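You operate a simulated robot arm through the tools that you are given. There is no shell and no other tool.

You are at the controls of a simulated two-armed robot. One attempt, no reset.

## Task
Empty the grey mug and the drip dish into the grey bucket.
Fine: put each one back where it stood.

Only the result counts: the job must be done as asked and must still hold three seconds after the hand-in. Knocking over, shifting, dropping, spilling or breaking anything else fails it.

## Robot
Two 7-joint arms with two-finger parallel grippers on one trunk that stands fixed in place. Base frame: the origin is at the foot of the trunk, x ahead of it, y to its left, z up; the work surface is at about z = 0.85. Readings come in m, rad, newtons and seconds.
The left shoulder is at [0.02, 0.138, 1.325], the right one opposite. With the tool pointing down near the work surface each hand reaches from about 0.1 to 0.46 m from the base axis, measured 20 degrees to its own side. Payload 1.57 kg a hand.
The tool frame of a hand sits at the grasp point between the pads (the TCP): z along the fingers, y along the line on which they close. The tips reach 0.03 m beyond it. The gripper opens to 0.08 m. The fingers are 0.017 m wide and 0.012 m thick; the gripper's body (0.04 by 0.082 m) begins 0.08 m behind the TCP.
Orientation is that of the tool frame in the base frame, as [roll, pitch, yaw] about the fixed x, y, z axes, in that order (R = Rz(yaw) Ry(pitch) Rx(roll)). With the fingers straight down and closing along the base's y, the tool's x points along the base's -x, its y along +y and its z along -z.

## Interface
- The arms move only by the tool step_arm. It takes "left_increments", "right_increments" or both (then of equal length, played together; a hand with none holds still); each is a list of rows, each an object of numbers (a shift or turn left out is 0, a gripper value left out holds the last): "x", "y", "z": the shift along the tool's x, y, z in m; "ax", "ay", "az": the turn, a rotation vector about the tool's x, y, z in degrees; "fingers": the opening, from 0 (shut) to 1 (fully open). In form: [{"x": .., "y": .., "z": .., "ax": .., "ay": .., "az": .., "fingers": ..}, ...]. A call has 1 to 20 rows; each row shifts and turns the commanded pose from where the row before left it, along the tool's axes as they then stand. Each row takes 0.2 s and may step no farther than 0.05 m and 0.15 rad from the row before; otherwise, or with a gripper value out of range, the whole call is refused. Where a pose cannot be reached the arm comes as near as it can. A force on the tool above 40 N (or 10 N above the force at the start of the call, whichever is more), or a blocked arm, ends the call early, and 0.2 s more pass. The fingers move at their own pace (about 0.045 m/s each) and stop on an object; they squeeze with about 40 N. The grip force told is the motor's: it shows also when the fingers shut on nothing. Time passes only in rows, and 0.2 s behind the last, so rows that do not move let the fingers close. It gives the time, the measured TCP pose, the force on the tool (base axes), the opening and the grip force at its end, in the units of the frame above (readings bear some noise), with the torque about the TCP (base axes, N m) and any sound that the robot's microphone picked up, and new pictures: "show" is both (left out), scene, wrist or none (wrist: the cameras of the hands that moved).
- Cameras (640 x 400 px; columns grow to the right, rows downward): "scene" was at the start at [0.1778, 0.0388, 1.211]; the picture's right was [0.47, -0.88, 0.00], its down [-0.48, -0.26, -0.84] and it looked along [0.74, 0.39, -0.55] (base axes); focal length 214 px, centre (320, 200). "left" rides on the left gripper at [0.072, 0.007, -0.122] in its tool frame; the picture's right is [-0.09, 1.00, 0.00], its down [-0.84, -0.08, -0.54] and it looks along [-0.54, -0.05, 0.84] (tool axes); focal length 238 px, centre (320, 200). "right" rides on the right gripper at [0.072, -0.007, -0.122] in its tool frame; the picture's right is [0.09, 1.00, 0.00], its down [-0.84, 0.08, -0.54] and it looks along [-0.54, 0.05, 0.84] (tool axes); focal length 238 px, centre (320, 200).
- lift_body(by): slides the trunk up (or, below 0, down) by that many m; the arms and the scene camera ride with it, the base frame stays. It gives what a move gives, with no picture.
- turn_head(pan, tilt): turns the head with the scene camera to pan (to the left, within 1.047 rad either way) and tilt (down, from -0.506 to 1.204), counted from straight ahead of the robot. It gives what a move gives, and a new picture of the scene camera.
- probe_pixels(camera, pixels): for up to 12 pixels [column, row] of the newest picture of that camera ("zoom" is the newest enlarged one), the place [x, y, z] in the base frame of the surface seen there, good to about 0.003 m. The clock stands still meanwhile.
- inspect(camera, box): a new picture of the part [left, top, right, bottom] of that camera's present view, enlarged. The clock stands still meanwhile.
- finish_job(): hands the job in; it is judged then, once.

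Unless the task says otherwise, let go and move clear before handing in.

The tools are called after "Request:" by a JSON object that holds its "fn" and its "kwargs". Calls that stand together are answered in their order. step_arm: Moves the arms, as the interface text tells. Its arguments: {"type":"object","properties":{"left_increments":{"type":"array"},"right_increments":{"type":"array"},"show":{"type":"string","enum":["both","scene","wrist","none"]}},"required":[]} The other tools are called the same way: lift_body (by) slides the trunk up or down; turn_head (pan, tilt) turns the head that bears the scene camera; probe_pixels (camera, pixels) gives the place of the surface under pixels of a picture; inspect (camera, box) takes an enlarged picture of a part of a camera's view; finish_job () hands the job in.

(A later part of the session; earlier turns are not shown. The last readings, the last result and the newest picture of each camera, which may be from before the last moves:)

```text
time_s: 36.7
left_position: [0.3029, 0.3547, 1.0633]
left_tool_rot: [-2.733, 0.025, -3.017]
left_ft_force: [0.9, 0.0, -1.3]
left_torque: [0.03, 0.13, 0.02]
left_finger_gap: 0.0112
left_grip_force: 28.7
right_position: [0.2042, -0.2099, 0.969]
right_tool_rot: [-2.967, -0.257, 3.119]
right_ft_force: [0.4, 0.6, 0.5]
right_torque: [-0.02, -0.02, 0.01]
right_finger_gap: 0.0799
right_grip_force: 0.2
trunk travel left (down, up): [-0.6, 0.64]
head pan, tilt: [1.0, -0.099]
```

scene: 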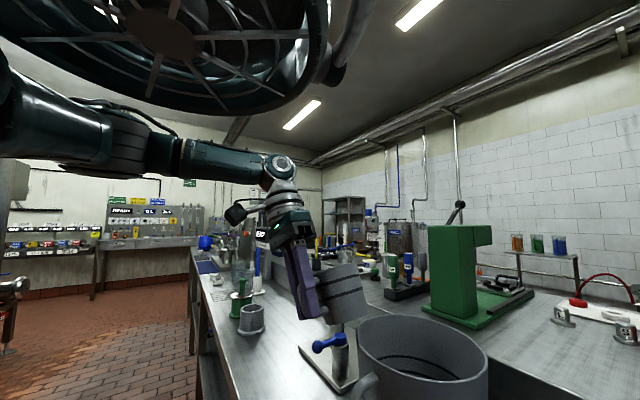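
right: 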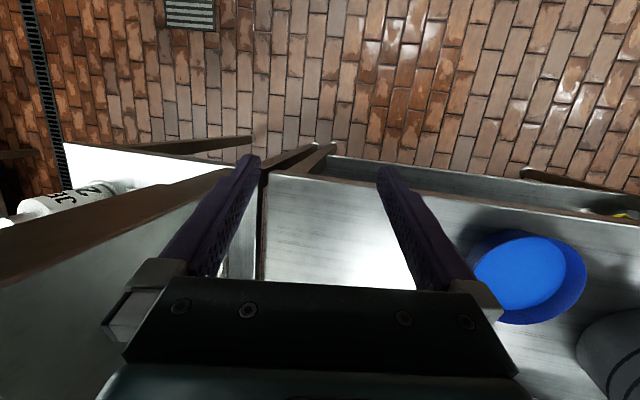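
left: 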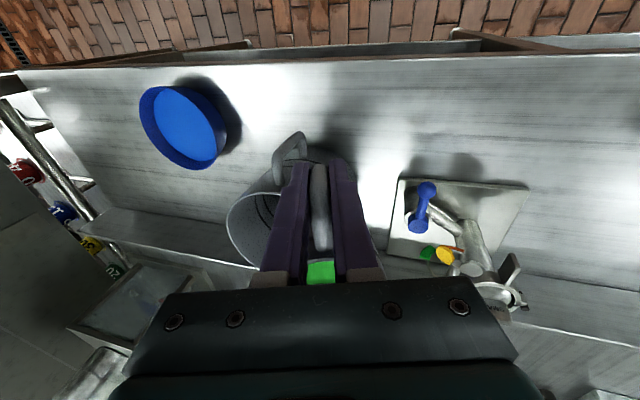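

There is a large overhead fan/hood above the arm at (170,60), which the elbow may be touching. I'll probe its position and the arm's.

Request:
{"fn": "probe_pixels", "kwargs": {"camera": "scene", "pixels": [[60, 40], [200, 105], [300, 80], [170, 40], [320, 20], [60, 120], [120, 140], [180, 155], [240, 160], [280, 170], [30, 100], [350, 40]]}}

Request:
{"fn": "inspect", "kwargs": {"camera": "scene", "box": [0, 0, 400, 250]}}

```text
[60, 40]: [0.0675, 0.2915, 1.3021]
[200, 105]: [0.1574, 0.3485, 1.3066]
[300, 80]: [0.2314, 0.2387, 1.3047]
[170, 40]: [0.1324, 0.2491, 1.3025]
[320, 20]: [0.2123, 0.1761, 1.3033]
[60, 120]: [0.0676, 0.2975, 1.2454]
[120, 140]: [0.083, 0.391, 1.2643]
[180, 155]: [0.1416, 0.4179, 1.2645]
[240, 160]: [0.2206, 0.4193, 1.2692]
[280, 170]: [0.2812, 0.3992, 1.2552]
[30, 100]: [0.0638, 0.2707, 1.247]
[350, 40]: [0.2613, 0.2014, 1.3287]
```

```text
1.60 times, centred on (200, 125) of scene
```

zoom: 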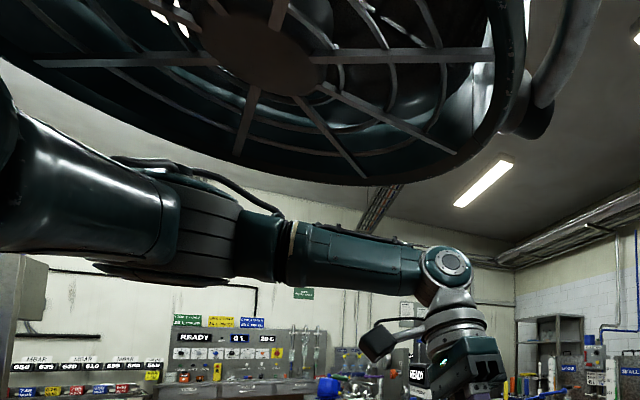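

The probe shows a fan hanging with its underside at z ≈ 1.30 around (0.13, 0.25), radius ≈ 0.11: the elbow/forearm jams against it. I'll back out toward where the arm was free (−x, +y) keeping the tilt, then lower the trunk so the arm passes under the fan.

Request:
{"fn": "step_arm", "kwargs": {"left_increments": [{"x": 0.003, "y": 0.004, "z": -0.003}, {"x": 0.0041, "y": 0.0059, "z": -0.0045}, {"x": 0.0041, "y": 0.0059, "z": -0.0045}, {"x": 0.0041, "y": 0.0059, "z": -0.0045}, {"x": 0.0041, "y": 0.0059, "z": -0.0045}, {"x": 0.0041, "y": 0.0059, "z": -0.0045}], "show": "scene"}}

```text
time_s: 38.1
left_position: [0.2731, 0.3922, 1.0755]
left_tool_rot: [-2.735, 0.023, -3.021]
left_ft_force: [-0.7, 0.2, -2.4]
left_torque: [-0.05, 0.14, -0.03]
left_finger_gap: 0.0113
left_grip_force: 28.9
right_position: [0.2044, -0.2081, 0.9696]
right_tool_rot: [-2.966, -0.256, 3.119]
right_ft_force: [-0.6, 0.2, -0.3]
right_torque: [-0.01, -0.05, 0.02]
right_finger_gap: 0.0799
right_grip_force: 0.0
trunk travel left (down, up): [-0.6, 0.64]
head pan, tilt: [1.0, -0.099]
```

scene: 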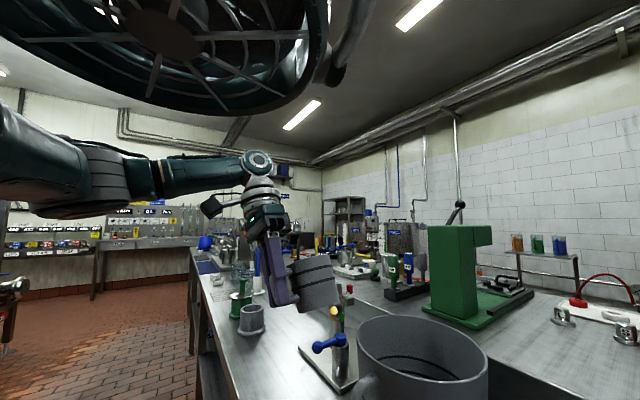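

Backing out worked without drift, now at (0.273, 0.392, 1.076). I continue to (0.238, 0.430, 1.08) and then level the mug slowly there.

Request:
{"fn": "step_arm", "kwargs": {"left_increments": [{"x": 0.005, "y": 0.006, "z": -0.0037}, {"x": 0.005, "y": 0.006, "z": -0.0037}, {"x": 0.005, "y": 0.006, "z": -0.0037}, {"x": 0.005, "y": 0.006, "z": -0.0037}, {"x": 0.005, "y": 0.006, "z": -0.0037}, {"x": 0.005, "y": 0.006, "z": -0.0037}, {"ax": -1.5}, {"ax": -2}, {"ax": -2}, {"ax": -2}, {"ax": -2}, {"ax": -2}, {"ax": -2}, {"ax": -2}], "show": "scene"}}

```text
time_s: 41.1
left_position: [0.238, 0.4312, 1.0787]
left_tool_rot: [-3.006, 0.024, -3.019]
left_ft_force: [0.8, -0.4, -2.4]
left_torque: [0.02, 0.12, 0.02]
left_finger_gap: 0.0114
left_grip_force: 28.4
right_position: [0.2062, -0.2092, 0.9686]
right_tool_rot: [-2.967, -0.258, 3.12]
right_ft_force: [-0.4, -0.1, 0.3]
right_torque: [-0.02, -0.03, 0.03]
right_finger_gap: 0.0801
right_grip_force: 0.2
trunk travel left (down, up): [-0.6, 0.64]
head pan, tilt: [1.0, -0.099]
```

scene: 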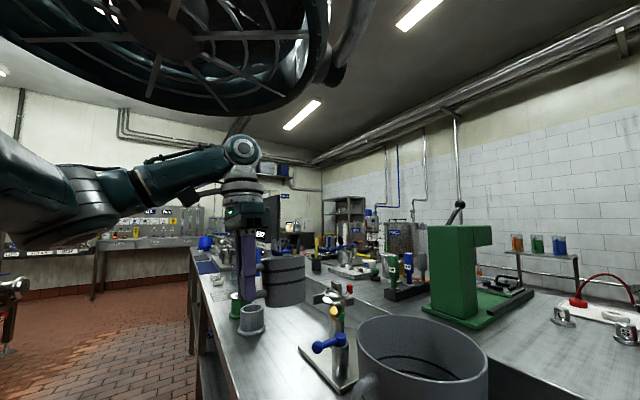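

The mug is nearly level at (0.238, 0.431, 1.079), and the arm is free of the fan. I'll finish levelling and then lower the trunk by 0.12 m, which keeps the mug above the table and clear of the lever.

Request:
{"fn": "step_arm", "kwargs": {"left_increments": [{"ax": -1.53, "ay": 0.37, "az": 1.38}, {"ax": -1.53, "ay": 0.37, "az": 1.38}, {"ax": -1.53, "ay": 0.37, "az": 1.38}, {"ax": -1.53, "ay": 0.37, "az": 1.38}, {"ax": -1.53, "ay": 0.37, "az": 1.38}], "show": "none"}}

Request:
{"fn": "lift_body", "kwargs": {"by": -0.12}}

Request:
{"fn": "turn_head", "kwargs": {"pan": 0.9, "tilt": 0.2}}

```text
time_s: 42.3
left_position: [0.238, 0.4322, 1.0792]
left_tool_rot: [3.142, 0.001, -3.141]
left_ft_force: [-0.3, 0.1, -2.6]
left_torque: [-0.01, 0.11, 0.01]
left_finger_gap: 0.0116
left_grip_force: 29.3
right_position: [0.2046, -0.2094, 0.9682]
right_tool_rot: [-2.968, -0.258, 3.118]
right_ft_force: [-0.3, -0.4, -0.5]
right_torque: [-0.03, 0.0, -0.01]
right_finger_gap: 0.0799
right_grip_force: 0.0
trunk travel left (down, up): [-0.6, 0.64]
head pan, tilt: [1.0, -0.099]
```

```text
time_s: 43.8
left_position: [0.2379, 0.4312, 0.9605]
left_tool_rot: [-3.14, 0.002, 3.141]
left_ft_force: [-0.2, 0.0, -2.1]
left_torque: [0.0, 0.06, 0.0]
left_finger_gap: 0.0113
left_grip_force: 29.0
right_position: [0.2054, -0.2098, 0.849]
right_tool_rot: [-2.967, -0.256, 3.118]
right_ft_force: [-0.8, -1.0, 0.2]
right_torque: [-0.01, 0.0, -0.01]
right_finger_gap: 0.08
right_grip_force: 0.0
trunk travel left (down, up): [-0.48, 0.76]
head pan, tilt: [1.0, -0.099]
```

```text
time_s: 44.6
left_position: [0.2395, 0.4313, 0.9593]
left_tool_rot: [-3.14, 0.001, 3.14]
left_ft_force: [-0.4, 0.7, -1.6]
left_torque: [0.01, 0.13, 0.02]
left_finger_gap: 0.0114
left_grip_force: 28.7
right_position: [0.2048, -0.2099, 0.8489]
right_tool_rot: [-2.968, -0.256, 3.12]
right_ft_force: [0.1, 0.8, 0.3]
right_torque: [-0.01, 0.02, -0.03]
right_finger_gap: 0.0799
right_grip_force: 0.1
trunk travel left (down, up): [-0.48, 0.76]
head pan, tilt: [0.901, 0.201]
```

scene: 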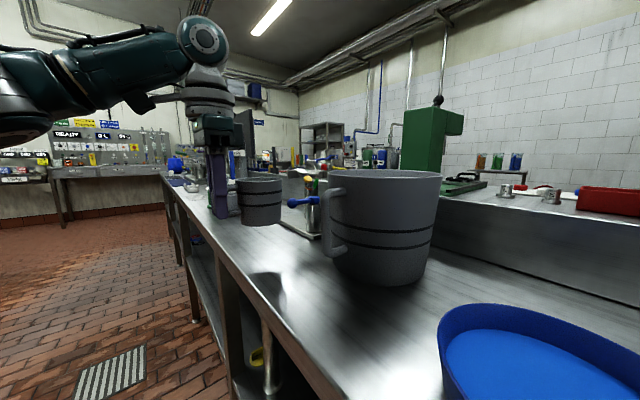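

The mug is level at (0.240, 0.431, 0.960) and the arm now sits lower, well under the fan. I raise it straight up to about 1.08.

Request:
{"fn": "step_arm", "kwargs": {"left_increments": [{"z": -0.006}, {"z": -0.012}, {"z": -0.012}, {"z": -0.012}, {"z": -0.012}, {"z": -0.012}, {"z": -0.012}, {"z": -0.012}, {"z": -0.012}, {"z": -0.012}, {"z": -0.006}], "show": "scene"}}

```text
time_s: 47.0
left_position: [0.2378, 0.4329, 1.0003]
left_tool_rot: [-3.14, 0.002, 3.142]
left_ft_force: [0.4, 0.5, -2.1]
left_torque: [0.01, 0.15, 0.01]
left_finger_gap: 0.0112
left_grip_force: 28.9
left hand out of reach, approached as far as the arm can: row 4, 5, 6, 7, 8, 9, 10, 11
right_position: [0.2058, -0.2104, 0.8491]
right_tool_rot: [-2.967, -0.256, 3.12]
right_ft_force: [0.6, 0.3, 0.1]
right_torque: [-0.01, -0.01, -0.03]
right_finger_gap: 0.08
right_grip_force: 0.1
trunk travel left (down, up): [-0.48, 0.76]
head pan, tilt: [0.901, 0.201]
```

scene: 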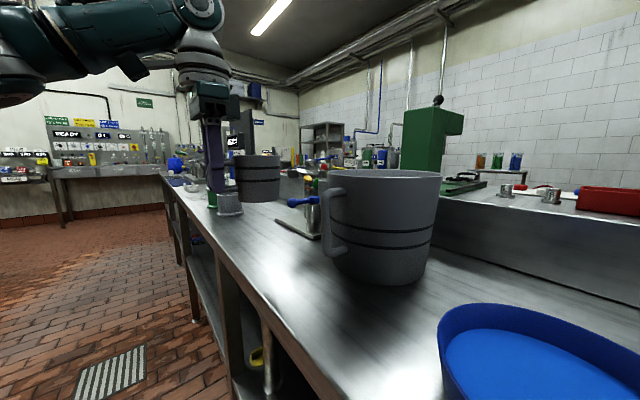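

The vertical tool cannot go higher at this low trunk. Earlier I moved freely between bucket and mug with the hand ≈0.155 m below the shoulder, so I'll restore that relation: lower the hand 0.05 m, then raise the trunk 0.12 m.

Request:
{"fn": "step_arm", "kwargs": {"left_increments": [{"z": 0.006}, {"z": 0.01}, {"z": 0.01}, {"z": 0.01}, {"z": 0.01}, {"z": 0.004}], "show": "none"}}

Request:
{"fn": "lift_body", "kwargs": {"by": 0.12}}

```text
time_s: 48.4
left_position: [0.2376, 0.4323, 0.9479]
left_tool_rot: [-3.141, 0.002, 3.141]
left_ft_force: [0.5, 0.0, -1.6]
left_torque: [0.04, 0.13, 0.01]
left_finger_gap: 0.0114
left_grip_force: 28.9
right_position: [0.2051, -0.2096, 0.8489]
right_tool_rot: [-2.966, -0.259, 3.119]
right_ft_force: [-0.2, -0.4, -0.5]
right_torque: [0.0, -0.03, -0.01]
right_finger_gap: 0.0799
right_grip_force: 0.2
trunk travel left (down, up): [-0.48, 0.76]
head pan, tilt: [0.901, 0.201]
```

```text
time_s: 49.9
left_position: [0.2383, 0.4319, 1.0666]
left_tool_rot: [-3.14, 0.003, 3.142]
left_ft_force: [-0.4, -0.5, -1.6]
left_torque: [0.01, 0.13, -0.01]
left_finger_gap: 0.0115
left_grip_force: 28.9
right_position: [0.2051, -0.2099, 0.9685]
right_tool_rot: [-2.967, -0.258, 3.117]
right_ft_force: [0.1, 0.3, 0.5]
right_torque: [0.01, -0.01, 0.0]
right_finger_gap: 0.0799
right_grip_force: 0.1
trunk travel left (down, up): [-0.6, 0.64]
head pan, tilt: [0.901, 0.201]
```

The mug is at (0.238, 0.432, 1.067) with the trunk back at the proven height. I move forward a bit first, then start along the earlier free path in small steps.

Request:
{"fn": "step_arm", "kwargs": {"left_increments": [{"x": -0.004}, {"x": -0.008}, {"x": -0.008}, {"x": -0.008}, {"x": -0.006, "y": -0.004}, {"x": -0.005, "y": -0.009}, {"x": -0.005, "y": -0.009}, {"x": -0.005, "y": -0.009}], "show": "scene"}}

```text
time_s: 51.7
left_position: [0.2866, 0.4008, 1.0691]
left_tool_rot: [-3.138, 0.001, -3.139]
left_ft_force: [-0.7, 0.1, -2.1]
left_torque: [0.0, 0.14, -0.03]
left_finger_gap: 0.0113
left_grip_force: 29.3
right_position: [0.2047, -0.2084, 0.9697]
right_tool_rot: [-2.967, -0.257, 3.118]
right_ft_force: [0.9, 0.1, 0.8]
right_torque: [0.01, -0.01, 0.05]
right_finger_gap: 0.0804
right_grip_force: 0.0
trunk travel left (down, up): [-0.6, 0.64]
head pan, tilt: [0.901, 0.201]
```

scene: 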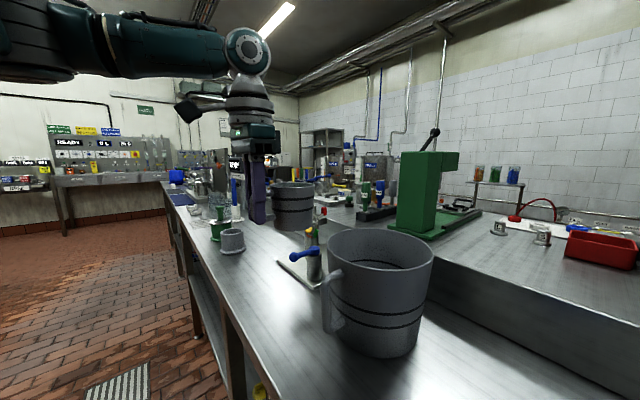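

No blocking and the mug stays level at (0.287, 0.401, 1.069). I continue, leading with forward motion.

Request:
{"fn": "step_arm", "kwargs": {"left_increments": [{"x": -0.007, "y": -0.008}, {"x": -0.007, "y": -0.008, "z": -0.001}, {"x": -0.007, "y": -0.008, "z": -0.001}, {"x": -0.007, "y": -0.008, "z": -0.001}, {"x": -0.007, "y": -0.008, "z": -0.001}, {"x": -0.007, "y": -0.008, "z": -0.001}], "show": "scene"}}

```text
time_s: 52.7
left_position: [0.2954, 0.3727, 1.0472]
left_tool_rot: [-3.011, -0.013, -3.045]
left_ft_force: [0.1, -0.6, -2.3]
left_torque: [-0.04, 0.13, -0.01]
left_finger_gap: 0.0115
left_grip_force: 28.9
right_position: [0.2053, -0.2097, 0.9683]
right_tool_rot: [-2.968, -0.255, 3.119]
right_ft_force: [1.9, 0.2, 0.2]
right_torque: [-0.03, -0.01, -0.01]
right_finger_gap: 0.08
right_grip_force: 0.1
trunk travel left (down, up): [-0.6, 0.64]
head pan, tilt: [0.901, 0.201]
stopped in row 5 (left hand): the arm was blocked; the commanded pose is now the measured one
```

scene: 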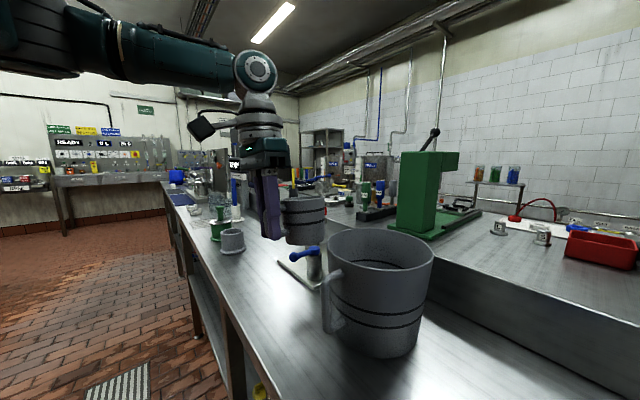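

Blocked again near (0.295, 0.373), tilt about 7.5°. The vertical grip keeps the arm up against the fan, so I'll back out, set the mug down again and regrasp with the hand pitched forward 45°, which keeps wrist and elbow low.

Request:
{"fn": "step_arm", "kwargs": {"left_increments": [{"x": 0.0044, "y": 0.0067, "z": -0.0034}, {"x": 0.0044, "y": 0.0067, "z": -0.0034}, {"x": 0.0044, "y": 0.0067, "z": -0.0034}, {"x": 0.0044, "y": 0.0067, "z": -0.0034}, {"x": 0.0044, "y": 0.0067, "z": -0.0034}, {"x": 0.0044, "y": 0.0067, "z": -0.0034}, {"ax": -1.5, "ay": -0.08, "az": 1.11}, {"ax": -1.5, "ay": -0.08, "az": 1.11}, {"ax": -1.5, "ay": -0.08, "az": 1.11}, {"ax": -1.5, "ay": -0.08, "az": 1.11}, {"ax": -1.5, "ay": -0.08, "az": 1.11}], "show": "none"}}

```text
time_s: 55.1
left_position: [0.2663, 0.4146, 1.0632]
left_tool_rot: [-3.141, 0.005, 3.14]
left_ft_force: [-0.2, -0.1, -2.3]
left_torque: [-0.02, 0.12, -0.01]
left_finger_gap: 0.0112
left_grip_force: 29.3
right_position: [0.2059, -0.2097, 0.9676]
right_tool_rot: [-2.965, -0.256, 3.119]
right_ft_force: [-0.4, 0.1, -0.6]
right_torque: [0.02, 0.01, 0.0]
right_finger_gap: 0.08
right_grip_force: 0.1
trunk travel left (down, up): [-0.6, 0.64]
head pan, tilt: [0.901, 0.201]
```

Level again at (0.266, 0.415, 1.063). I bring the mug back over its spot and lower it, keeping a little away from the lever until the end.

Request:
{"fn": "step_arm", "kwargs": {"left_increments": [{"x": 0.006, "y": 0.007}, {"x": 0.007, "y": 0.008}, {"x": 0.007, "y": 0.0074}, {"z": 0.008}, {"z": 0.014}, {"z": 0.014}, {"z": 0.014}, {"z": 0.014}, {"z": 0.014}, {"z": 0.014}, {"z": 0.014}, {"z": 0.014}, {"z": 0.014}, {"z": 0.01}, {"z": 0.006}], "show": "both"}}

```text
time_s: 58.3
left_position: [0.247, 0.4359, 0.9127]
left_tool_rot: [3.141, 0.006, 3.139]
left_ft_force: [1.2, 0.1, -2.0]
left_torque: [0.02, 0.12, 0.01]
left_finger_gap: 0.0114
left_grip_force: 29.0
right_position: [0.2047, -0.209, 0.9688]
right_tool_rot: [-2.967, -0.257, 3.119]
right_ft_force: [1.0, 0.3, 0.8]
right_torque: [0.01, 0.01, 0.0]
right_finger_gap: 0.08
right_grip_force: 0.0
trunk travel left (down, up): [-0.6, 0.64]
head pan, tilt: [0.901, 0.201]
```

scene: 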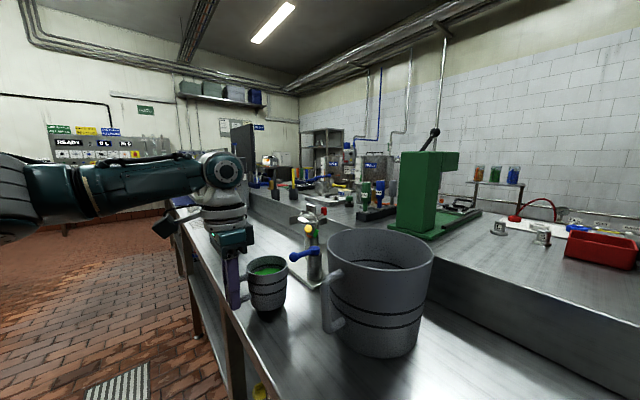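
left: 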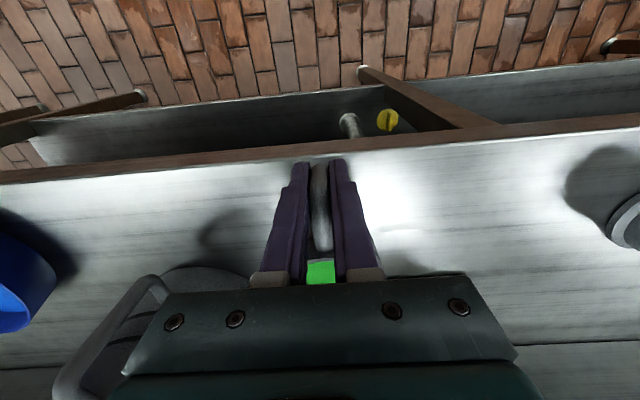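

The mug still holds its green liquid at (268,268) and is just above the table. I shift forward 7 mm to its original x, touch down and release.

Request:
{"fn": "step_arm", "kwargs": {"left_increments": [{"x": -0.0035}, {"x": -0.0035, "y": 0.0008}, {"z": 0.005}, {"z": 0.004}, {"z": 0.003}, {"z": 0.0015}, {}], "show": "none"}}

```text
time_s: 59.9
left_position: [0.2543, 0.4379, 0.8983]
left_tool_rot: [-3.14, 0.006, 3.139]
left_ft_force: [-0.7, 0.2, -2.1]
left_torque: [-0.01, 0.11, -0.07]
left_finger_gap: 0.0114
left_grip_force: 29.2
right_position: [0.2057, -0.2109, 0.9692]
right_tool_rot: [-2.966, -0.256, 3.119]
right_ft_force: [0.5, 0.0, -0.4]
right_torque: [0.0, 0.01, -0.04]
right_finger_gap: 0.0798
right_grip_force: 0.1
trunk travel left (down, up): [-0.6, 0.64]
head pan, tilt: [0.901, 0.201]
```

The force still reads −2.1 N, so the mug is not yet resting. I lower in 1 mm steps.

Request:
{"fn": "step_arm", "kwargs": {"left_increments": [{"z": 0.001}, {}], "show": "none"}}

Request:
{"fn": "step_arm", "kwargs": {"left_increments": [{"z": 0.001}, {}], "show": "none"}}

```text
time_s: 60.5
left_position: [0.255, 0.4376, 0.8983]
left_tool_rot: [3.141, 0.005, 3.14]
left_ft_force: [-1.1, 0.0, 1.4]
left_torque: [-0.02, -0.23, -0.09]
left_finger_gap: 0.0115
left_grip_force: 28.6
right_position: [0.2047, -0.2096, 0.9698]
right_tool_rot: [-2.967, -0.257, 3.119]
right_ft_force: [0.3, 0.1, 0.1]
right_torque: [-0.01, 0.02, -0.04]
right_finger_gap: 0.0802
right_grip_force: 0.0
trunk travel left (down, up): [-0.6, 0.64]
head pan, tilt: [0.901, 0.201]
```

```text
time_s: 61.1
left_position: [0.2546, 0.4386, 0.8978]
left_tool_rot: [-3.141, 0.008, 3.14]
left_ft_force: [-3.1, -0.7, 6.9]
left_torque: [-0.05, -0.6, -0.07]
left_finger_gap: 0.0114
left_grip_force: 28.9
right_position: [0.2054, -0.21, 0.9682]
right_tool_rot: [-2.965, -0.255, 3.119]
right_ft_force: [0.6, 0.4, 0.4]
right_torque: [0.0, 0.0, 0.02]
right_finger_gap: 0.0799
right_grip_force: 0.0
trunk travel left (down, up): [-0.6, 0.64]
head pan, tilt: [0.901, 0.201]
```

It's resting now (pressing 7 N). I ease up 1 mm and open the fingers, then check the mug.

Request:
{"fn": "step_arm", "kwargs": {"left_increments": [{"z": -0.0012}, {"fingers": 0.3}, {}, {"fingers": 1.0}, {}, {}, {}], "show": "wrist"}}

```text
time_s: 62.7
left_position: [0.256, 0.438, 0.8993]
left_tool_rot: [-3.14, 0.005, 3.142]
left_ft_force: [0.8, -0.4, 0.4]
left_torque: [0.01, -0.02, -0.01]
left_finger_gap: 0.0802
left_grip_force: 0.1
right_position: [0.2041, -0.2102, 0.9687]
right_tool_rot: [-2.968, -0.254, 3.119]
right_ft_force: [0.0, -0.5, -1.3]
right_torque: [0.01, 0.01, -0.02]
right_finger_gap: 0.08
right_grip_force: 0.0
trunk travel left (down, up): [-0.6, 0.64]
head pan, tilt: [0.901, 0.201]
```

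left: 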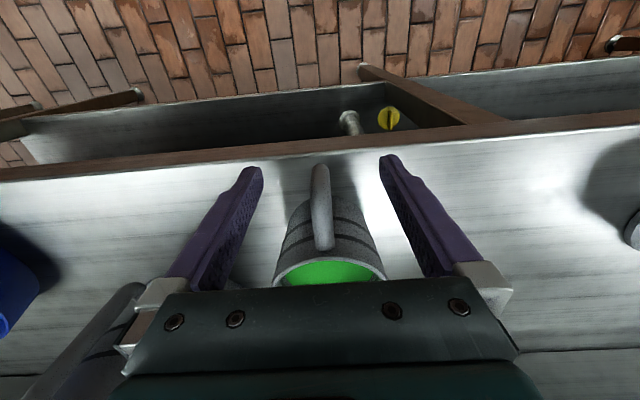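

The mug stands with its liquid, free of the fingers. I retreat up and back while pitching the hand forward to 45°, then lower the trunk by 0.12 m.

Request:
{"fn": "step_arm", "kwargs": {"left_increments": [{"z": -0.014}, {"z": -0.014, "ay": -4.5}, {"z": -0.014, "ay": -4.5}, {"z": -0.014, "ay": -4.5}, {"z": -0.014, "ay": -4.5}, {"z": -0.014, "ay": -4.5}, {"z": -0.014, "ay": -4.5}, {"z": -0.014, "ay": -4.5}, {"z": -0.014, "ay": -4.5}, {"z": -0.014, "ay": -4.5}, {"ay": -4.5}], "show": "scene"}}

```text
time_s: 65.1
left_position: [0.214, 0.4365, 1.0296]
left_tool_rot: [3.14, 0.794, 3.139]
left_ft_force: [0.5, 0.7, 0.0]
left_torque: [-0.02, -0.02, -0.02]
left_finger_gap: 0.0797
left_grip_force: 0.1
right_position: [0.2054, -0.2091, 0.9687]
right_tool_rot: [-2.968, -0.256, 3.118]
right_ft_force: [0.6, 0.2, -0.9]
right_torque: [0.0, 0.01, 0.02]
right_finger_gap: 0.0796
right_grip_force: 0.0
trunk travel left (down, up): [-0.6, 0.64]
head pan, tilt: [0.901, 0.201]
```

scene: 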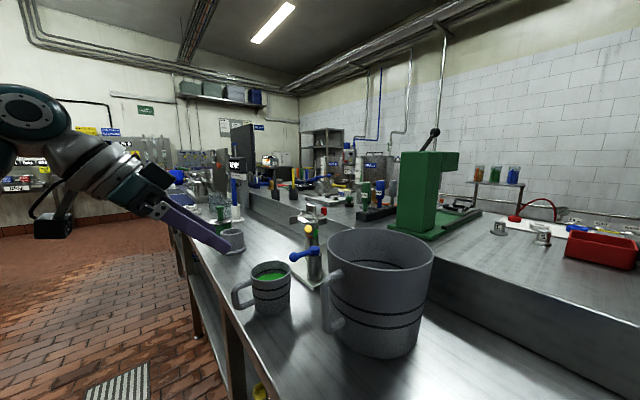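

The hand is pitched 45° at (0.214, 0.437, 1.030) and the mug at (268,285) is undisturbed. I lower the trunk and then dry-run the carry and pour with the empty hand.

Request:
{"fn": "lift_body", "kwargs": {"by": -0.12}}

Request:
{"fn": "step_arm", "kwargs": {"left_increments": [{"x": -0.014, "z": -0.014}, {"x": -0.014, "z": -0.014}, {"x": -0.014, "z": -0.014}, {"x": -0.014, "z": -0.014}, {"x": -0.014, "z": -0.014}, {"x": -0.014, "z": -0.014}, {"x": -0.014, "z": -0.014}, {"x": -0.014, "z": -0.014}, {"x": -0.014, "z": -0.014}], "show": "scene"}}

```text
time_s: 66.6
left_position: [0.2165, 0.4376, 0.9106]
left_tool_rot: [-3.141, 0.79, 3.14]
left_ft_force: [0.0, 0.2, 0.3]
left_torque: [-0.03, 0.0, 0.01]
left_finger_gap: 0.08
left_grip_force: 0.0
right_position: [0.2046, -0.2095, 0.8486]
right_tool_rot: [-2.967, -0.255, 3.118]
right_ft_force: [-0.9, 0.2, -0.4]
right_torque: [0.01, -0.01, 0.01]
right_finger_gap: 0.0799
right_grip_force: 0.0
trunk travel left (down, up): [-0.48, 0.76]
head pan, tilt: [0.901, 0.201]
```

```text
time_s: 68.6
left_position: [0.2112, 0.4373, 1.0782]
left_tool_rot: [-3.141, 0.762, 3.134]
left_ft_force: [-1.1, -1.2, -11.1]
left_torque: [0.47, -0.9, 0.04]
left_finger_gap: 0.0801
left_grip_force: 0.0
right_position: [0.205, -0.2097, 0.8494]
right_tool_rot: [-2.968, -0.254, 3.12]
right_ft_force: [0.6, 0.3, -1.3]
right_torque: [-0.01, 0.01, 0.0]
right_finger_gap: 0.08
right_grip_force: 0.0
trunk travel left (down, up): [-0.48, 0.76]
head pan, tilt: [0.901, 0.201]
stopped in row 9 (left hand): the force on the tool passed its limit at 83 N (the readings are from after the stop); the commanded pose is now the measured one
```

scene: 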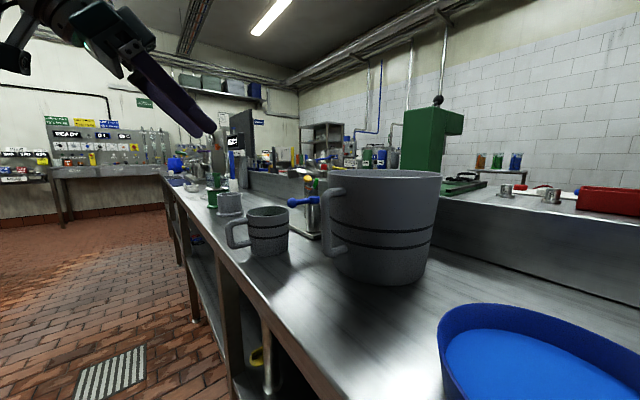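

The hand met a hard contact (83 N) at (0.211, 0.437, 1.078); I need to see what it touches. I look up at the arm with the head.

Request:
{"fn": "turn_head", "kwargs": {"pan": 1.047, "tilt": -0.1}}

```text
time_s: 69.4
left_position: [0.2117, 0.4376, 1.0786]
left_tool_rot: [-3.14, 0.764, 3.132]
left_ft_force: [0.0, -0.7, -23.9]
left_torque: [0.94, -1.69, 0.03]
left_finger_gap: 0.0801
left_grip_force: 0.0
right_position: [0.2061, -0.2107, 0.8479]
right_tool_rot: [-2.968, -0.253, 3.12]
right_ft_force: [0.1, 0.5, -0.6]
right_torque: [0.02, -0.01, 0.0]
right_finger_gap: 0.0802
right_grip_force: 0.0
trunk travel left (down, up): [-0.48, 0.76]
head pan, tilt: [1.047, -0.099]
```

scene: 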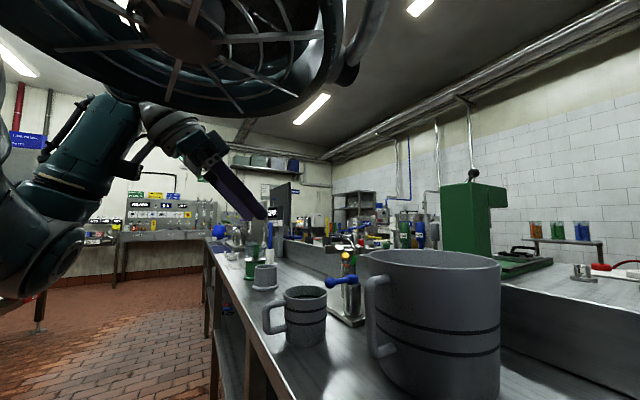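

The wrist is right against the fan's lower rim. I'll probe the fan's outline from this view to know where it really ends.

Request:
{"fn": "probe_pixels", "kwargs": {"camera": "scene", "pixels": [[60, 72], [110, 95], [170, 112], [230, 118], [280, 105], [320, 80], [335, 40], [350, 75], [360, 30], [185, 130], [120, 115], [190, 45]]}}

Request:
{"fn": "inspect", "kwargs": {"camera": "scene", "box": [0, 0, 400, 250]}}

```text
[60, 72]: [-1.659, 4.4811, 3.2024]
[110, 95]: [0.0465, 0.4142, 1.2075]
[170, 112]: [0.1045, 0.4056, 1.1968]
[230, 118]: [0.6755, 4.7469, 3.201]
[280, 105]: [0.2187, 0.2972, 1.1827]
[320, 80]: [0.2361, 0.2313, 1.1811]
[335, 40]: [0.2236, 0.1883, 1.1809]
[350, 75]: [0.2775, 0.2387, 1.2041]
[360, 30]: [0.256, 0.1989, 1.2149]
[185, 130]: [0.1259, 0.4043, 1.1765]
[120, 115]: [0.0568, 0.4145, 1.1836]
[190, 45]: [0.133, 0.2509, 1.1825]
```

```text
1.60 times, centred on (200, 125) of scene
```

zoom: 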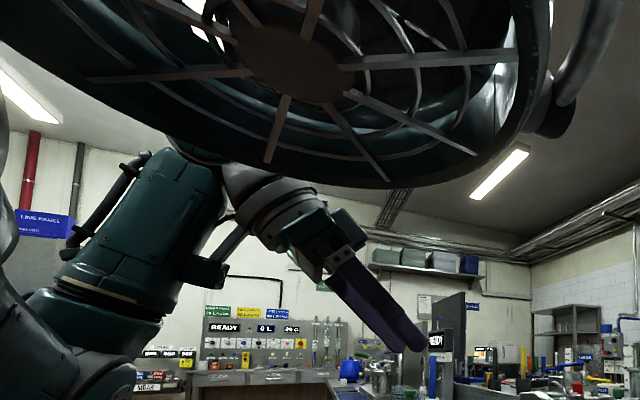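

The fan's underside is now at z ≈ 1.18 instead of 1.30: it rides with the trunk, so the arm must simply stay well below shoulder height. I back the hand straight down out of contact, then raise the trunk instead.

Request:
{"fn": "step_arm", "kwargs": {"left_increments": [{"x": 0.01, "z": 0.0103}, {"x": 0.01, "z": 0.0103}, {"x": 0.01, "z": 0.0103}, {"x": 0.01, "z": 0.0103}, {"x": 0.01, "z": 0.0103}, {"x": 0.01, "z": 0.0103}, {"x": 0.01, "z": 0.0103}], "show": "none"}}

Request:
{"fn": "lift_body", "kwargs": {"by": 0.1}}

```text
time_s: 71.0
left_position: [0.2111, 0.4375, 0.9787]
left_tool_rot: [3.138, 0.766, 3.133]
left_ft_force: [-0.7, -0.5, -0.3]
left_torque: [0.02, -0.01, -0.03]
left_finger_gap: 0.0802
left_grip_force: 0.0
right_position: [0.2049, -0.2088, 0.8491]
right_tool_rot: [-2.968, -0.255, 3.119]
right_ft_force: [0.5, 0.4, 0.5]
right_torque: [0.01, 0.0, -0.04]
right_finger_gap: 0.08
right_grip_force: 0.1
trunk travel left (down, up): [-0.48, 0.76]
head pan, tilt: [1.047, -0.099]
```

```text
time_s: 72.4
left_position: [0.21, 0.4378, 1.0782]
left_tool_rot: [-3.141, 0.767, 3.133]
left_ft_force: [0.2, 0.1, 0.1]
left_torque: [-0.02, 0.0, 0.0]
left_finger_gap: 0.0798
left_grip_force: 0.0
right_position: [0.205, -0.2101, 0.9492]
right_tool_rot: [-2.965, -0.256, 3.119]
right_ft_force: [0.0, -0.3, 1.0]
right_torque: [-0.01, 0.0, -0.01]
right_finger_gap: 0.0801
right_grip_force: 0.1
trunk travel left (down, up): [-0.58, 0.66]
head pan, tilt: [1.047, -0.099]
```

Contact is gone. I raise the trunk to a shoulder height of about 1.375 so the hand can work well below the fan.

Request:
{"fn": "lift_body", "kwargs": {"by": 0.17}}

Request:
{"fn": "step_arm", "kwargs": {"left_increments": [{"x": 0.012, "z": 0.0125, "ay": 2}, {"x": 0.012, "z": 0.0125, "ay": 2}, {"x": 0.012, "z": 0.0125, "ay": 2}, {"x": 0.011, "z": 0.013, "ay": 2}, {"x": 0.011, "z": 0.013, "ay": 2}, {"x": 0.01, "z": 0.014, "ay": 2}, {"x": 0.01, "z": 0.014, "ay": 2}, {"x": 0.01, "z": 0.014}, {"x": 0.01, "z": 0.014}], "show": "scene"}}

```text
time_s: 74.3
left_position: [0.2111, 0.4384, 1.2483]
left_tool_rot: [3.142, 0.767, 3.134]
left_ft_force: [-0.2, -0.2, 1.3]
left_torque: [0.03, -0.01, -0.01]
left_finger_gap: 0.0801
left_grip_force: 0.1
right_position: [0.2059, -0.2097, 1.12]
right_tool_rot: [-2.967, -0.254, 3.119]
right_ft_force: [0.0, 0.4, -0.4]
right_torque: [0.01, 0.01, -0.03]
right_finger_gap: 0.0799
right_grip_force: 0.1
trunk travel left (down, up): [-0.75, 0.49]
head pan, tilt: [1.047, -0.099]
```

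```text
time_s: 76.3
left_position: [0.2028, 0.437, 1.0944]
left_tool_rot: [3.141, 0.522, 3.131]
left_ft_force: [0.1, 0.1, -1.1]
left_torque: [0.02, 0.02, -0.03]
left_finger_gap: 0.0801
left_grip_force: 0.2
right_position: [0.206, -0.209, 1.1189]
right_tool_rot: [-2.968, -0.254, 3.119]
right_ft_force: [0.6, 0.4, -0.2]
right_torque: [0.01, 0.01, 0.01]
right_finger_gap: 0.0801
right_grip_force: 0.0
trunk travel left (down, up): [-0.75, 0.49]
head pan, tilt: [1.047, -0.099]
```

scene: 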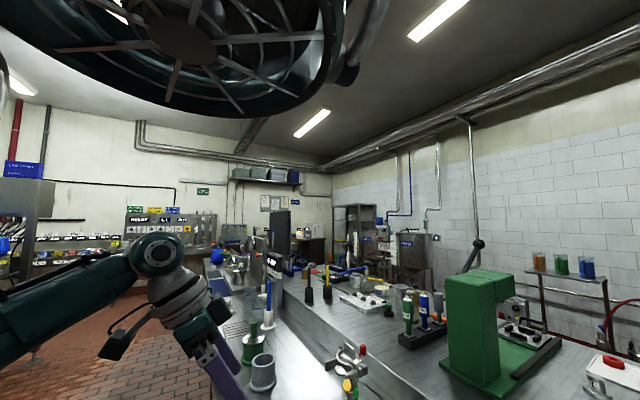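

The arm is now well below the fan, at (0.203, 0.437, 1.094) pitched 30°. I dry-run the transit to the pour place with the empty hand and then the pouring roll about the base x axis.

Request:
{"fn": "step_arm", "kwargs": {"left_increments": [{"x": -0.01435, "y": -0.0237, "z": 0.00756}, {"x": -0.01435, "y": -0.0237, "z": 0.00756}, {"x": -0.01435, "y": -0.0237, "z": 0.00756}, {"x": -0.01435, "y": -0.0237, "z": 0.00756}, {"x": -0.01435, "y": -0.0237, "z": 0.00756}, {"x": -0.01435, "y": -0.0237, "z": 0.00756}, {"x": -0.01435, "y": -0.0237, "z": 0.00756}, {"x": -0.01435, "y": -0.0237, "z": 0.00756}, {"x": -0.01435, "y": -0.0237, "z": 0.00756}, {"x": -0.01435, "y": -0.0237, "z": 0.00756}], "show": "scene"}}

Request:
{"fn": "step_arm", "kwargs": {"left_increments": [{"ax": 6.94, "az": -3.99}, {"ax": 6.94, "az": -3.99}, {"ax": 6.94, "az": -3.99}, {"ax": 6.94, "az": -3.99}, {"ax": 6.94, "az": -3.99}, {"ax": 6.94, "az": -3.99}, {"ax": 6.94, "az": -3.99}, {"ax": 6.94, "az": -3.99}, {"ax": 6.94, "az": -3.99}, {"ax": 6.94, "az": -3.99}, {"ax": 6.94, "az": -3.99}, {"ax": 6.94, "az": -3.99}, {"ax": 6.94, "az": -3.99}, {"ax": 6.94, "az": -3.99}], "show": "scene"}}

```text
time_s: 78.5
left_position: [0.3601, 0.2003, 1.1009]
left_tool_rot: [3.14, 0.522, 3.135]
left_ft_force: [0.5, -0.3, 0.6]
left_torque: [-0.02, 0.01, 0.0]
left_finger_gap: 0.08
left_grip_force: 0.0
right_position: [0.2046, -0.2093, 1.1195]
right_tool_rot: [-2.969, -0.254, 3.118]
right_ft_force: [0.1, 0.8, 0.9]
right_torque: [-0.01, -0.01, 0.01]
right_finger_gap: 0.08
right_grip_force: 0.1
trunk travel left (down, up): [-0.75, 0.49]
head pan, tilt: [1.047, -0.099]
```

scene: 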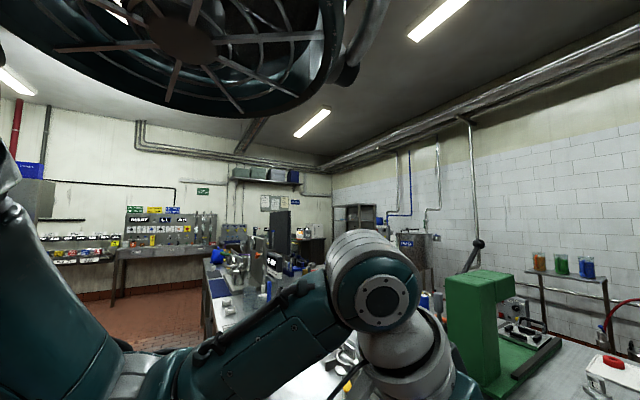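

```text
time_s: 81.5
left_position: [0.3623, 0.1991, 1.0995]
left_tool_rot: [-1.231, -0.188, -2.66]
left_ft_force: [-0.6, 1.0, 0.3]
left_torque: [0.0, 0.0, -0.03]
left_finger_gap: 0.0802
left_grip_force: 0.1
right_position: [0.2048, -0.2086, 1.1199]
right_tool_rot: [-2.966, -0.254, 3.118]
right_ft_force: [1.1, -0.6, -0.3]
right_torque: [0.0, 0.02, -0.02]
right_finger_gap: 0.0799
right_grip_force: 0.0
trunk travel left (down, up): [-0.75, 0.49]
head pan, tilt: [1.047, -0.099]
```

scene: 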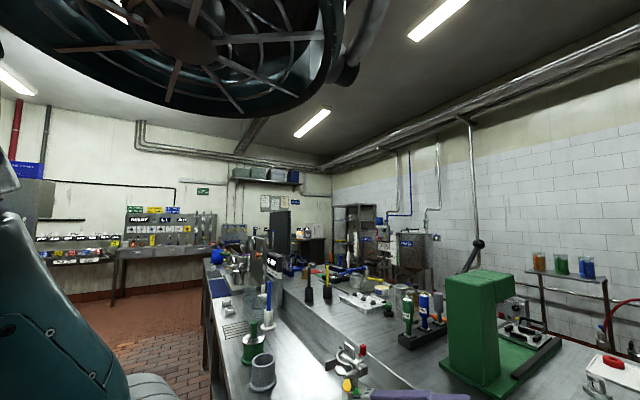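

The dry run worked completely: transit free and a roll of 112° reached at (0.362, 0.199, 1.0995). I roll back, return in front of the mug, and turn the head down to view the table.

Request:
{"fn": "step_arm", "kwargs": {"left_increments": [{"ax": -6.94, "az": 3.99}, {"ax": -6.94, "az": 3.99}, {"ax": -6.94, "az": 3.99}, {"ax": -6.94, "az": 3.99}, {"ax": -6.94, "az": 3.99}, {"ax": -6.94, "az": 3.99}, {"ax": -6.94, "az": 3.99}, {"ax": -6.94, "az": 3.99}, {"ax": -6.94, "az": 3.99}, {"ax": -6.94, "az": 3.99}, {"ax": -6.94, "az": 3.99}, {"ax": -6.94, "az": 3.99}, {"ax": -6.94, "az": 3.99}, {"ax": -6.94, "az": 3.99}], "show": "none"}}

Request:
{"fn": "step_arm", "kwargs": {"left_increments": [{"x": 0.01435, "y": 0.0237, "z": -0.00756}, {"x": 0.01435, "y": 0.0237, "z": -0.00756}, {"x": 0.01435, "y": 0.0237, "z": -0.00756}, {"x": 0.01435, "y": 0.0237, "z": -0.00756}, {"x": 0.01435, "y": 0.0237, "z": -0.00756}, {"x": 0.01435, "y": 0.0237, "z": -0.00756}, {"x": 0.01435, "y": 0.0237, "z": -0.00756}, {"x": 0.01435, "y": 0.0237, "z": -0.00756}, {"x": 0.01435, "y": 0.0237, "z": -0.00756}, {"x": 0.01435, "y": 0.0237, "z": -0.00756}], "show": "none"}}

Request:
{"fn": "turn_head", "kwargs": {"pan": 0.8, "tilt": 0.7}}

```text
time_s: 84.5
left_position: [0.3615, 0.1998, 1.1002]
left_tool_rot: [3.138, 0.522, 3.133]
left_ft_force: [0.0, -0.6, -0.3]
left_torque: [0.01, -0.02, -0.03]
left_finger_gap: 0.0801
left_grip_force: 0.0
right_position: [0.2053, -0.2085, 1.1188]
right_tool_rot: [-2.966, -0.254, 3.119]
right_ft_force: [-0.3, 0.1, 0.8]
right_torque: [-0.01, 0.0, -0.02]
right_finger_gap: 0.0798
right_grip_force: 0.0
trunk travel left (down, up): [-0.75, 0.49]
head pan, tilt: [1.047, -0.099]
```

```text
time_s: 86.7
left_position: [0.2007, 0.4372, 1.0935]
left_tool_rot: [-3.14, 0.523, 3.134]
left_ft_force: [0.6, 0.2, 0.8]
left_torque: [-0.02, 0.02, 0.02]
left_finger_gap: 0.08
left_grip_force: 0.0
right_position: [0.2055, -0.2097, 1.1191]
right_tool_rot: [-2.968, -0.255, 3.118]
right_ft_force: [0.7, 0.4, 0.2]
right_torque: [0.01, 0.02, 0.01]
right_finger_gap: 0.0798
right_grip_force: 0.0
trunk travel left (down, up): [-0.75, 0.49]
head pan, tilt: [1.047, -0.099]
```

```text
time_s: 87.8
left_position: [0.2009, 0.4372, 1.093]
left_tool_rot: [-3.141, 0.523, 3.132]
left_ft_force: [-0.6, -0.3, -0.5]
left_torque: [-0.01, 0.01, -0.03]
left_finger_gap: 0.08
left_grip_force: 0.0
right_position: [0.2053, -0.2095, 1.119]
right_tool_rot: [-2.966, -0.255, 3.119]
right_ft_force: [0.5, -0.3, 0.4]
right_torque: [0.01, -0.01, -0.03]
right_finger_gap: 0.0799
right_grip_force: 0.1
trunk travel left (down, up): [-0.75, 0.49]
head pan, tilt: [0.799, 0.7]
```

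scene: 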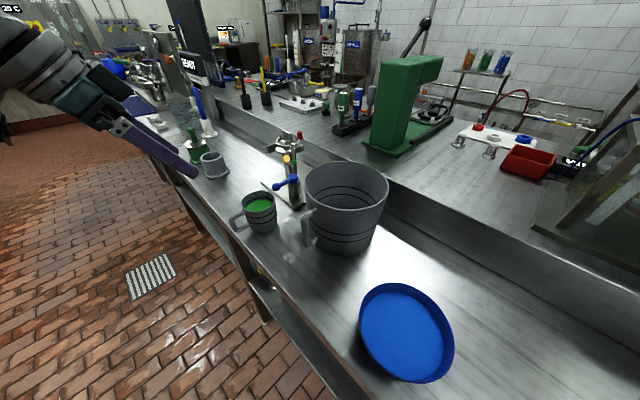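

The table is undisturbed: mug at (258,212), bucket at (345,205), dish at (405,330). I'll re-measure the mug and handle before the regrasp.

Request:
{"fn": "inspect", "kwargs": {"camera": "scene", "box": [222, 180, 302, 240]}}

```text
6.67 times, centred on (262, 210) of scene
```

zoom: 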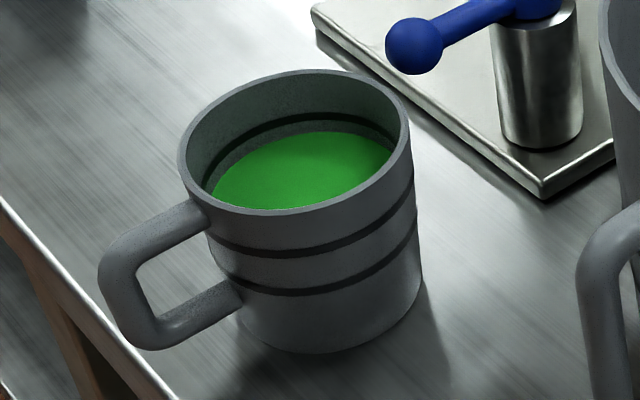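

Request:
{"fn": "probe_pixels", "kwargs": {"camera": "zoom", "pixels": [[181, 165], [403, 130], [290, 73], [280, 212], [215, 95], [370, 190], [300, 165], [110, 260], [150, 340], [180, 215], [412, 45], [125, 300]]}}

Request:
{"fn": "inspect", "kwargs": {"camera": "left", "box": [220, 0, 460, 150]}}

```text
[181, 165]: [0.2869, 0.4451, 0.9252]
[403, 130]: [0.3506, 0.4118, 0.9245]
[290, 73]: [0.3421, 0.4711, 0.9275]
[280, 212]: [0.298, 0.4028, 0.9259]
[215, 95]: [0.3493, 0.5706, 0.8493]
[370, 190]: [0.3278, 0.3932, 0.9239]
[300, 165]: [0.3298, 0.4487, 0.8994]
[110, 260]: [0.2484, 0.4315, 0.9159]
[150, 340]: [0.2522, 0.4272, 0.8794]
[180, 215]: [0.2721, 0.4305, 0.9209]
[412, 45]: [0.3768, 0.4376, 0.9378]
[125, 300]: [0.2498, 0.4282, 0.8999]
```

```text
2.67 times, centred on (340, 75) of left
```

zoom: 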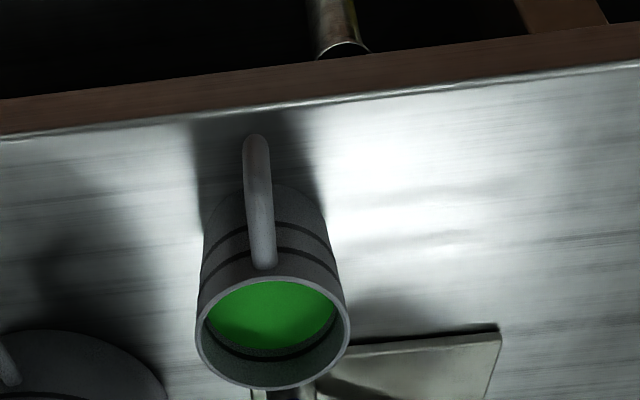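

Request:
{"fn": "probe_pixels", "kwargs": {"camera": "zoom", "pixels": [[255, 145], [257, 170], [258, 200], [262, 250], [246, 180], [269, 180], [198, 335], [349, 325], [270, 280], [280, 387], [253, 138], [265, 330]]}}

```text
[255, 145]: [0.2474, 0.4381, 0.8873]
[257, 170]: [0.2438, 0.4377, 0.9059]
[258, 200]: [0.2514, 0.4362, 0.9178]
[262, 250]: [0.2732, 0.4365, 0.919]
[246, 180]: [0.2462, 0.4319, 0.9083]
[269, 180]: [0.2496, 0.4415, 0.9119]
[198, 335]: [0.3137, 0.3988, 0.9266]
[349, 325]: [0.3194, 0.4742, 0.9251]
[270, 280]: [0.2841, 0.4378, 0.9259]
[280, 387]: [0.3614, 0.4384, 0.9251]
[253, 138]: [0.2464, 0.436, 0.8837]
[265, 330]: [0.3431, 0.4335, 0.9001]
```

The mug is exactly where it began (axis ≈ (0.323, 0.437), handle y ≈ 0.437). I approach: down 0.098, then along the tool axis 0.11 so the open fingers straddle the handle.

Request:
{"fn": "step_arm", "kwargs": {"left_increments": [{"x": 0.007, "z": 0.0121}, {"x": 0.007, "z": 0.0121}, {"x": 0.007, "z": 0.0121}, {"x": 0.007, "z": 0.0121}, {"x": 0.007, "z": 0.0121}, {"x": 0.007, "z": 0.0121}, {"x": 0.007, "z": 0.0121}, {"z": 0.014}, {"z": 0.014}, {"z": 0.014}, {"z": 0.014}, {"z": 0.014}, {"z": 0.014}, {"z": 0.014}, {"z": 0.012}], "show": "both"}}

```text
time_s: 91.0
left_position: [0.2561, 0.4382, 0.8994]
left_tool_rot: [3.14, 0.523, 3.134]
left_ft_force: [-0.5, -0.7, -0.8]
left_torque: [-0.03, 0.0, 0.02]
left_finger_gap: 0.0799
left_grip_force: 0.0
right_position: [0.205, -0.2098, 1.1195]
right_tool_rot: [-2.968, -0.255, 3.119]
right_ft_force: [-0.6, 0.0, -0.2]
right_torque: [-0.02, 0.0, 0.01]
right_finger_gap: 0.08
right_grip_force: 0.0
trunk travel left (down, up): [-0.75, 0.49]
head pan, tilt: [0.799, 0.7]
```

scene: 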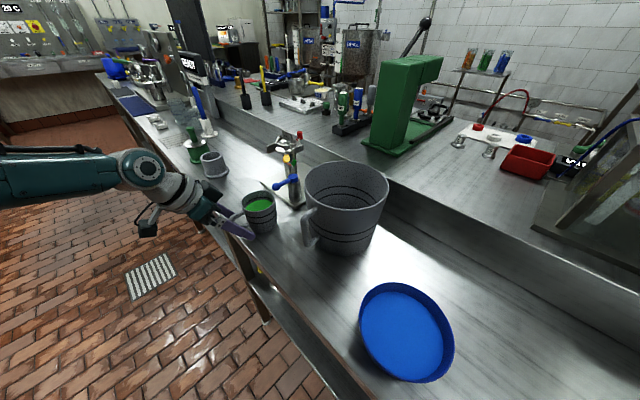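
left: 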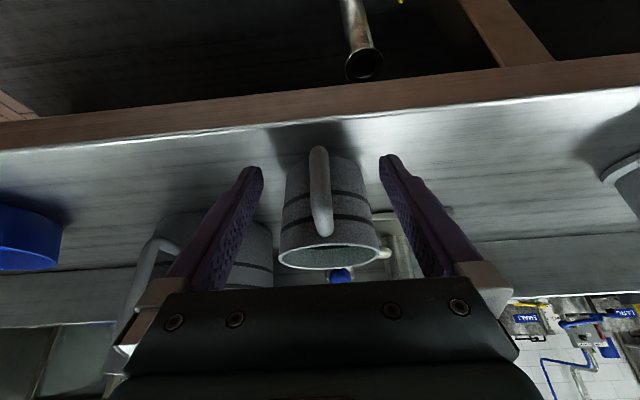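

The handle at (319,190) sits between the finger tips (250,175) and (392,165). I close gently and then fully.

Request:
{"fn": "step_arm", "kwargs": {"left_increments": [{"fingers": 0.25}, {}, {}, {}, {"fingers": 0.0}, {}, {}, {}, {}], "show": "wrist"}}

```text
time_s: 93.0
left_position: [0.2547, 0.4363, 0.9018]
left_tool_rot: [-3.142, 0.524, 3.133]
left_ft_force: [0.0, 0.3, -0.4]
left_torque: [0.07, 0.05, 0.04]
left_finger_gap: 0.0111
left_grip_force: 28.8
right_position: [0.2059, -0.2091, 1.1182]
right_tool_rot: [-2.968, -0.255, 3.12]
right_ft_force: [1.2, 1.0, 0.3]
right_torque: [0.0, 0.01, 0.0]
right_finger_gap: 0.0801
right_grip_force: 0.2
trunk travel left (down, up): [-0.75, 0.49]
head pan, tilt: [0.799, 0.7]
```

left: 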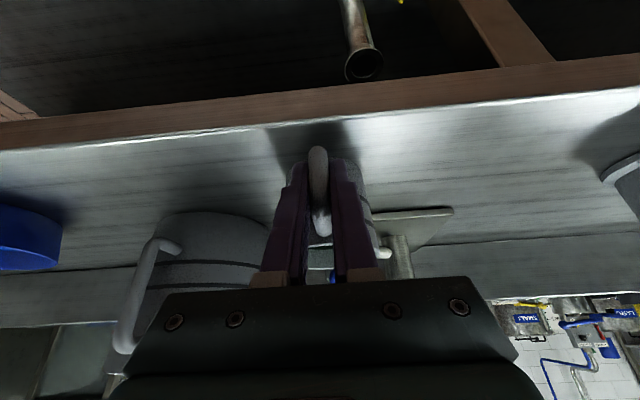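

The handle is gripped (29 N, gap 0.011). I lift smoothly to z ≈ 1.10 with a slight backward shift to stay off the lever.

Request:
{"fn": "step_arm", "kwargs": {"left_increments": [{"x": -0.002, "z": -0.0035}, {"x": -0.004, "z": -0.0069}, {"x": -0.0043, "z": -0.0114}, {"x": -0.0043, "z": -0.0114}, {"x": -0.0043, "z": -0.0114}, {"x": -0.0043, "z": -0.0114}, {"x": -0.0065, "z": -0.01126}, {"x": -0.0065, "z": -0.01126}, {"x": -0.0065, "z": -0.01126}, {"x": -0.0065, "z": -0.01126}, {"x": -0.0065, "z": -0.01126}, {"x": -0.0065, "z": -0.01126}, {"x": -0.0065, "z": -0.01126}, {"x": -0.0065, "z": -0.01126}, {"x": -0.0065, "z": -0.01126}, {"x": -0.0065, "z": -0.01126}, {"x": -0.004, "z": -0.0069}], "show": "both"}}

```text
time_s: 96.6
left_position: [0.2488, 0.4369, 1.0981]
left_tool_rot: [-3.141, 0.523, 3.134]
left_ft_force: [0.5, -0.4, -2.0]
left_torque: [0.03, 0.08, 0.01]
left_finger_gap: 0.0113
left_grip_force: 28.6
right_position: [0.2043, -0.2095, 1.1177]
right_tool_rot: [-2.967, -0.258, 3.119]
right_ft_force: [1.1, -0.5, -0.9]
right_torque: [-0.02, 0.0, -0.03]
right_finger_gap: 0.0801
right_grip_force: 0.0
trunk travel left (down, up): [-0.75, 0.49]
head pan, tilt: [0.799, 0.7]
```

scene: 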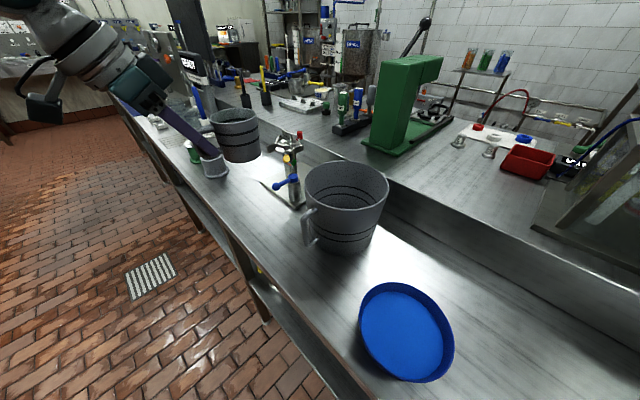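
left: 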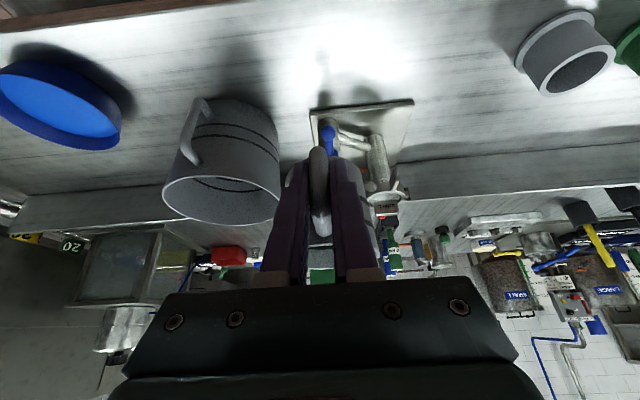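

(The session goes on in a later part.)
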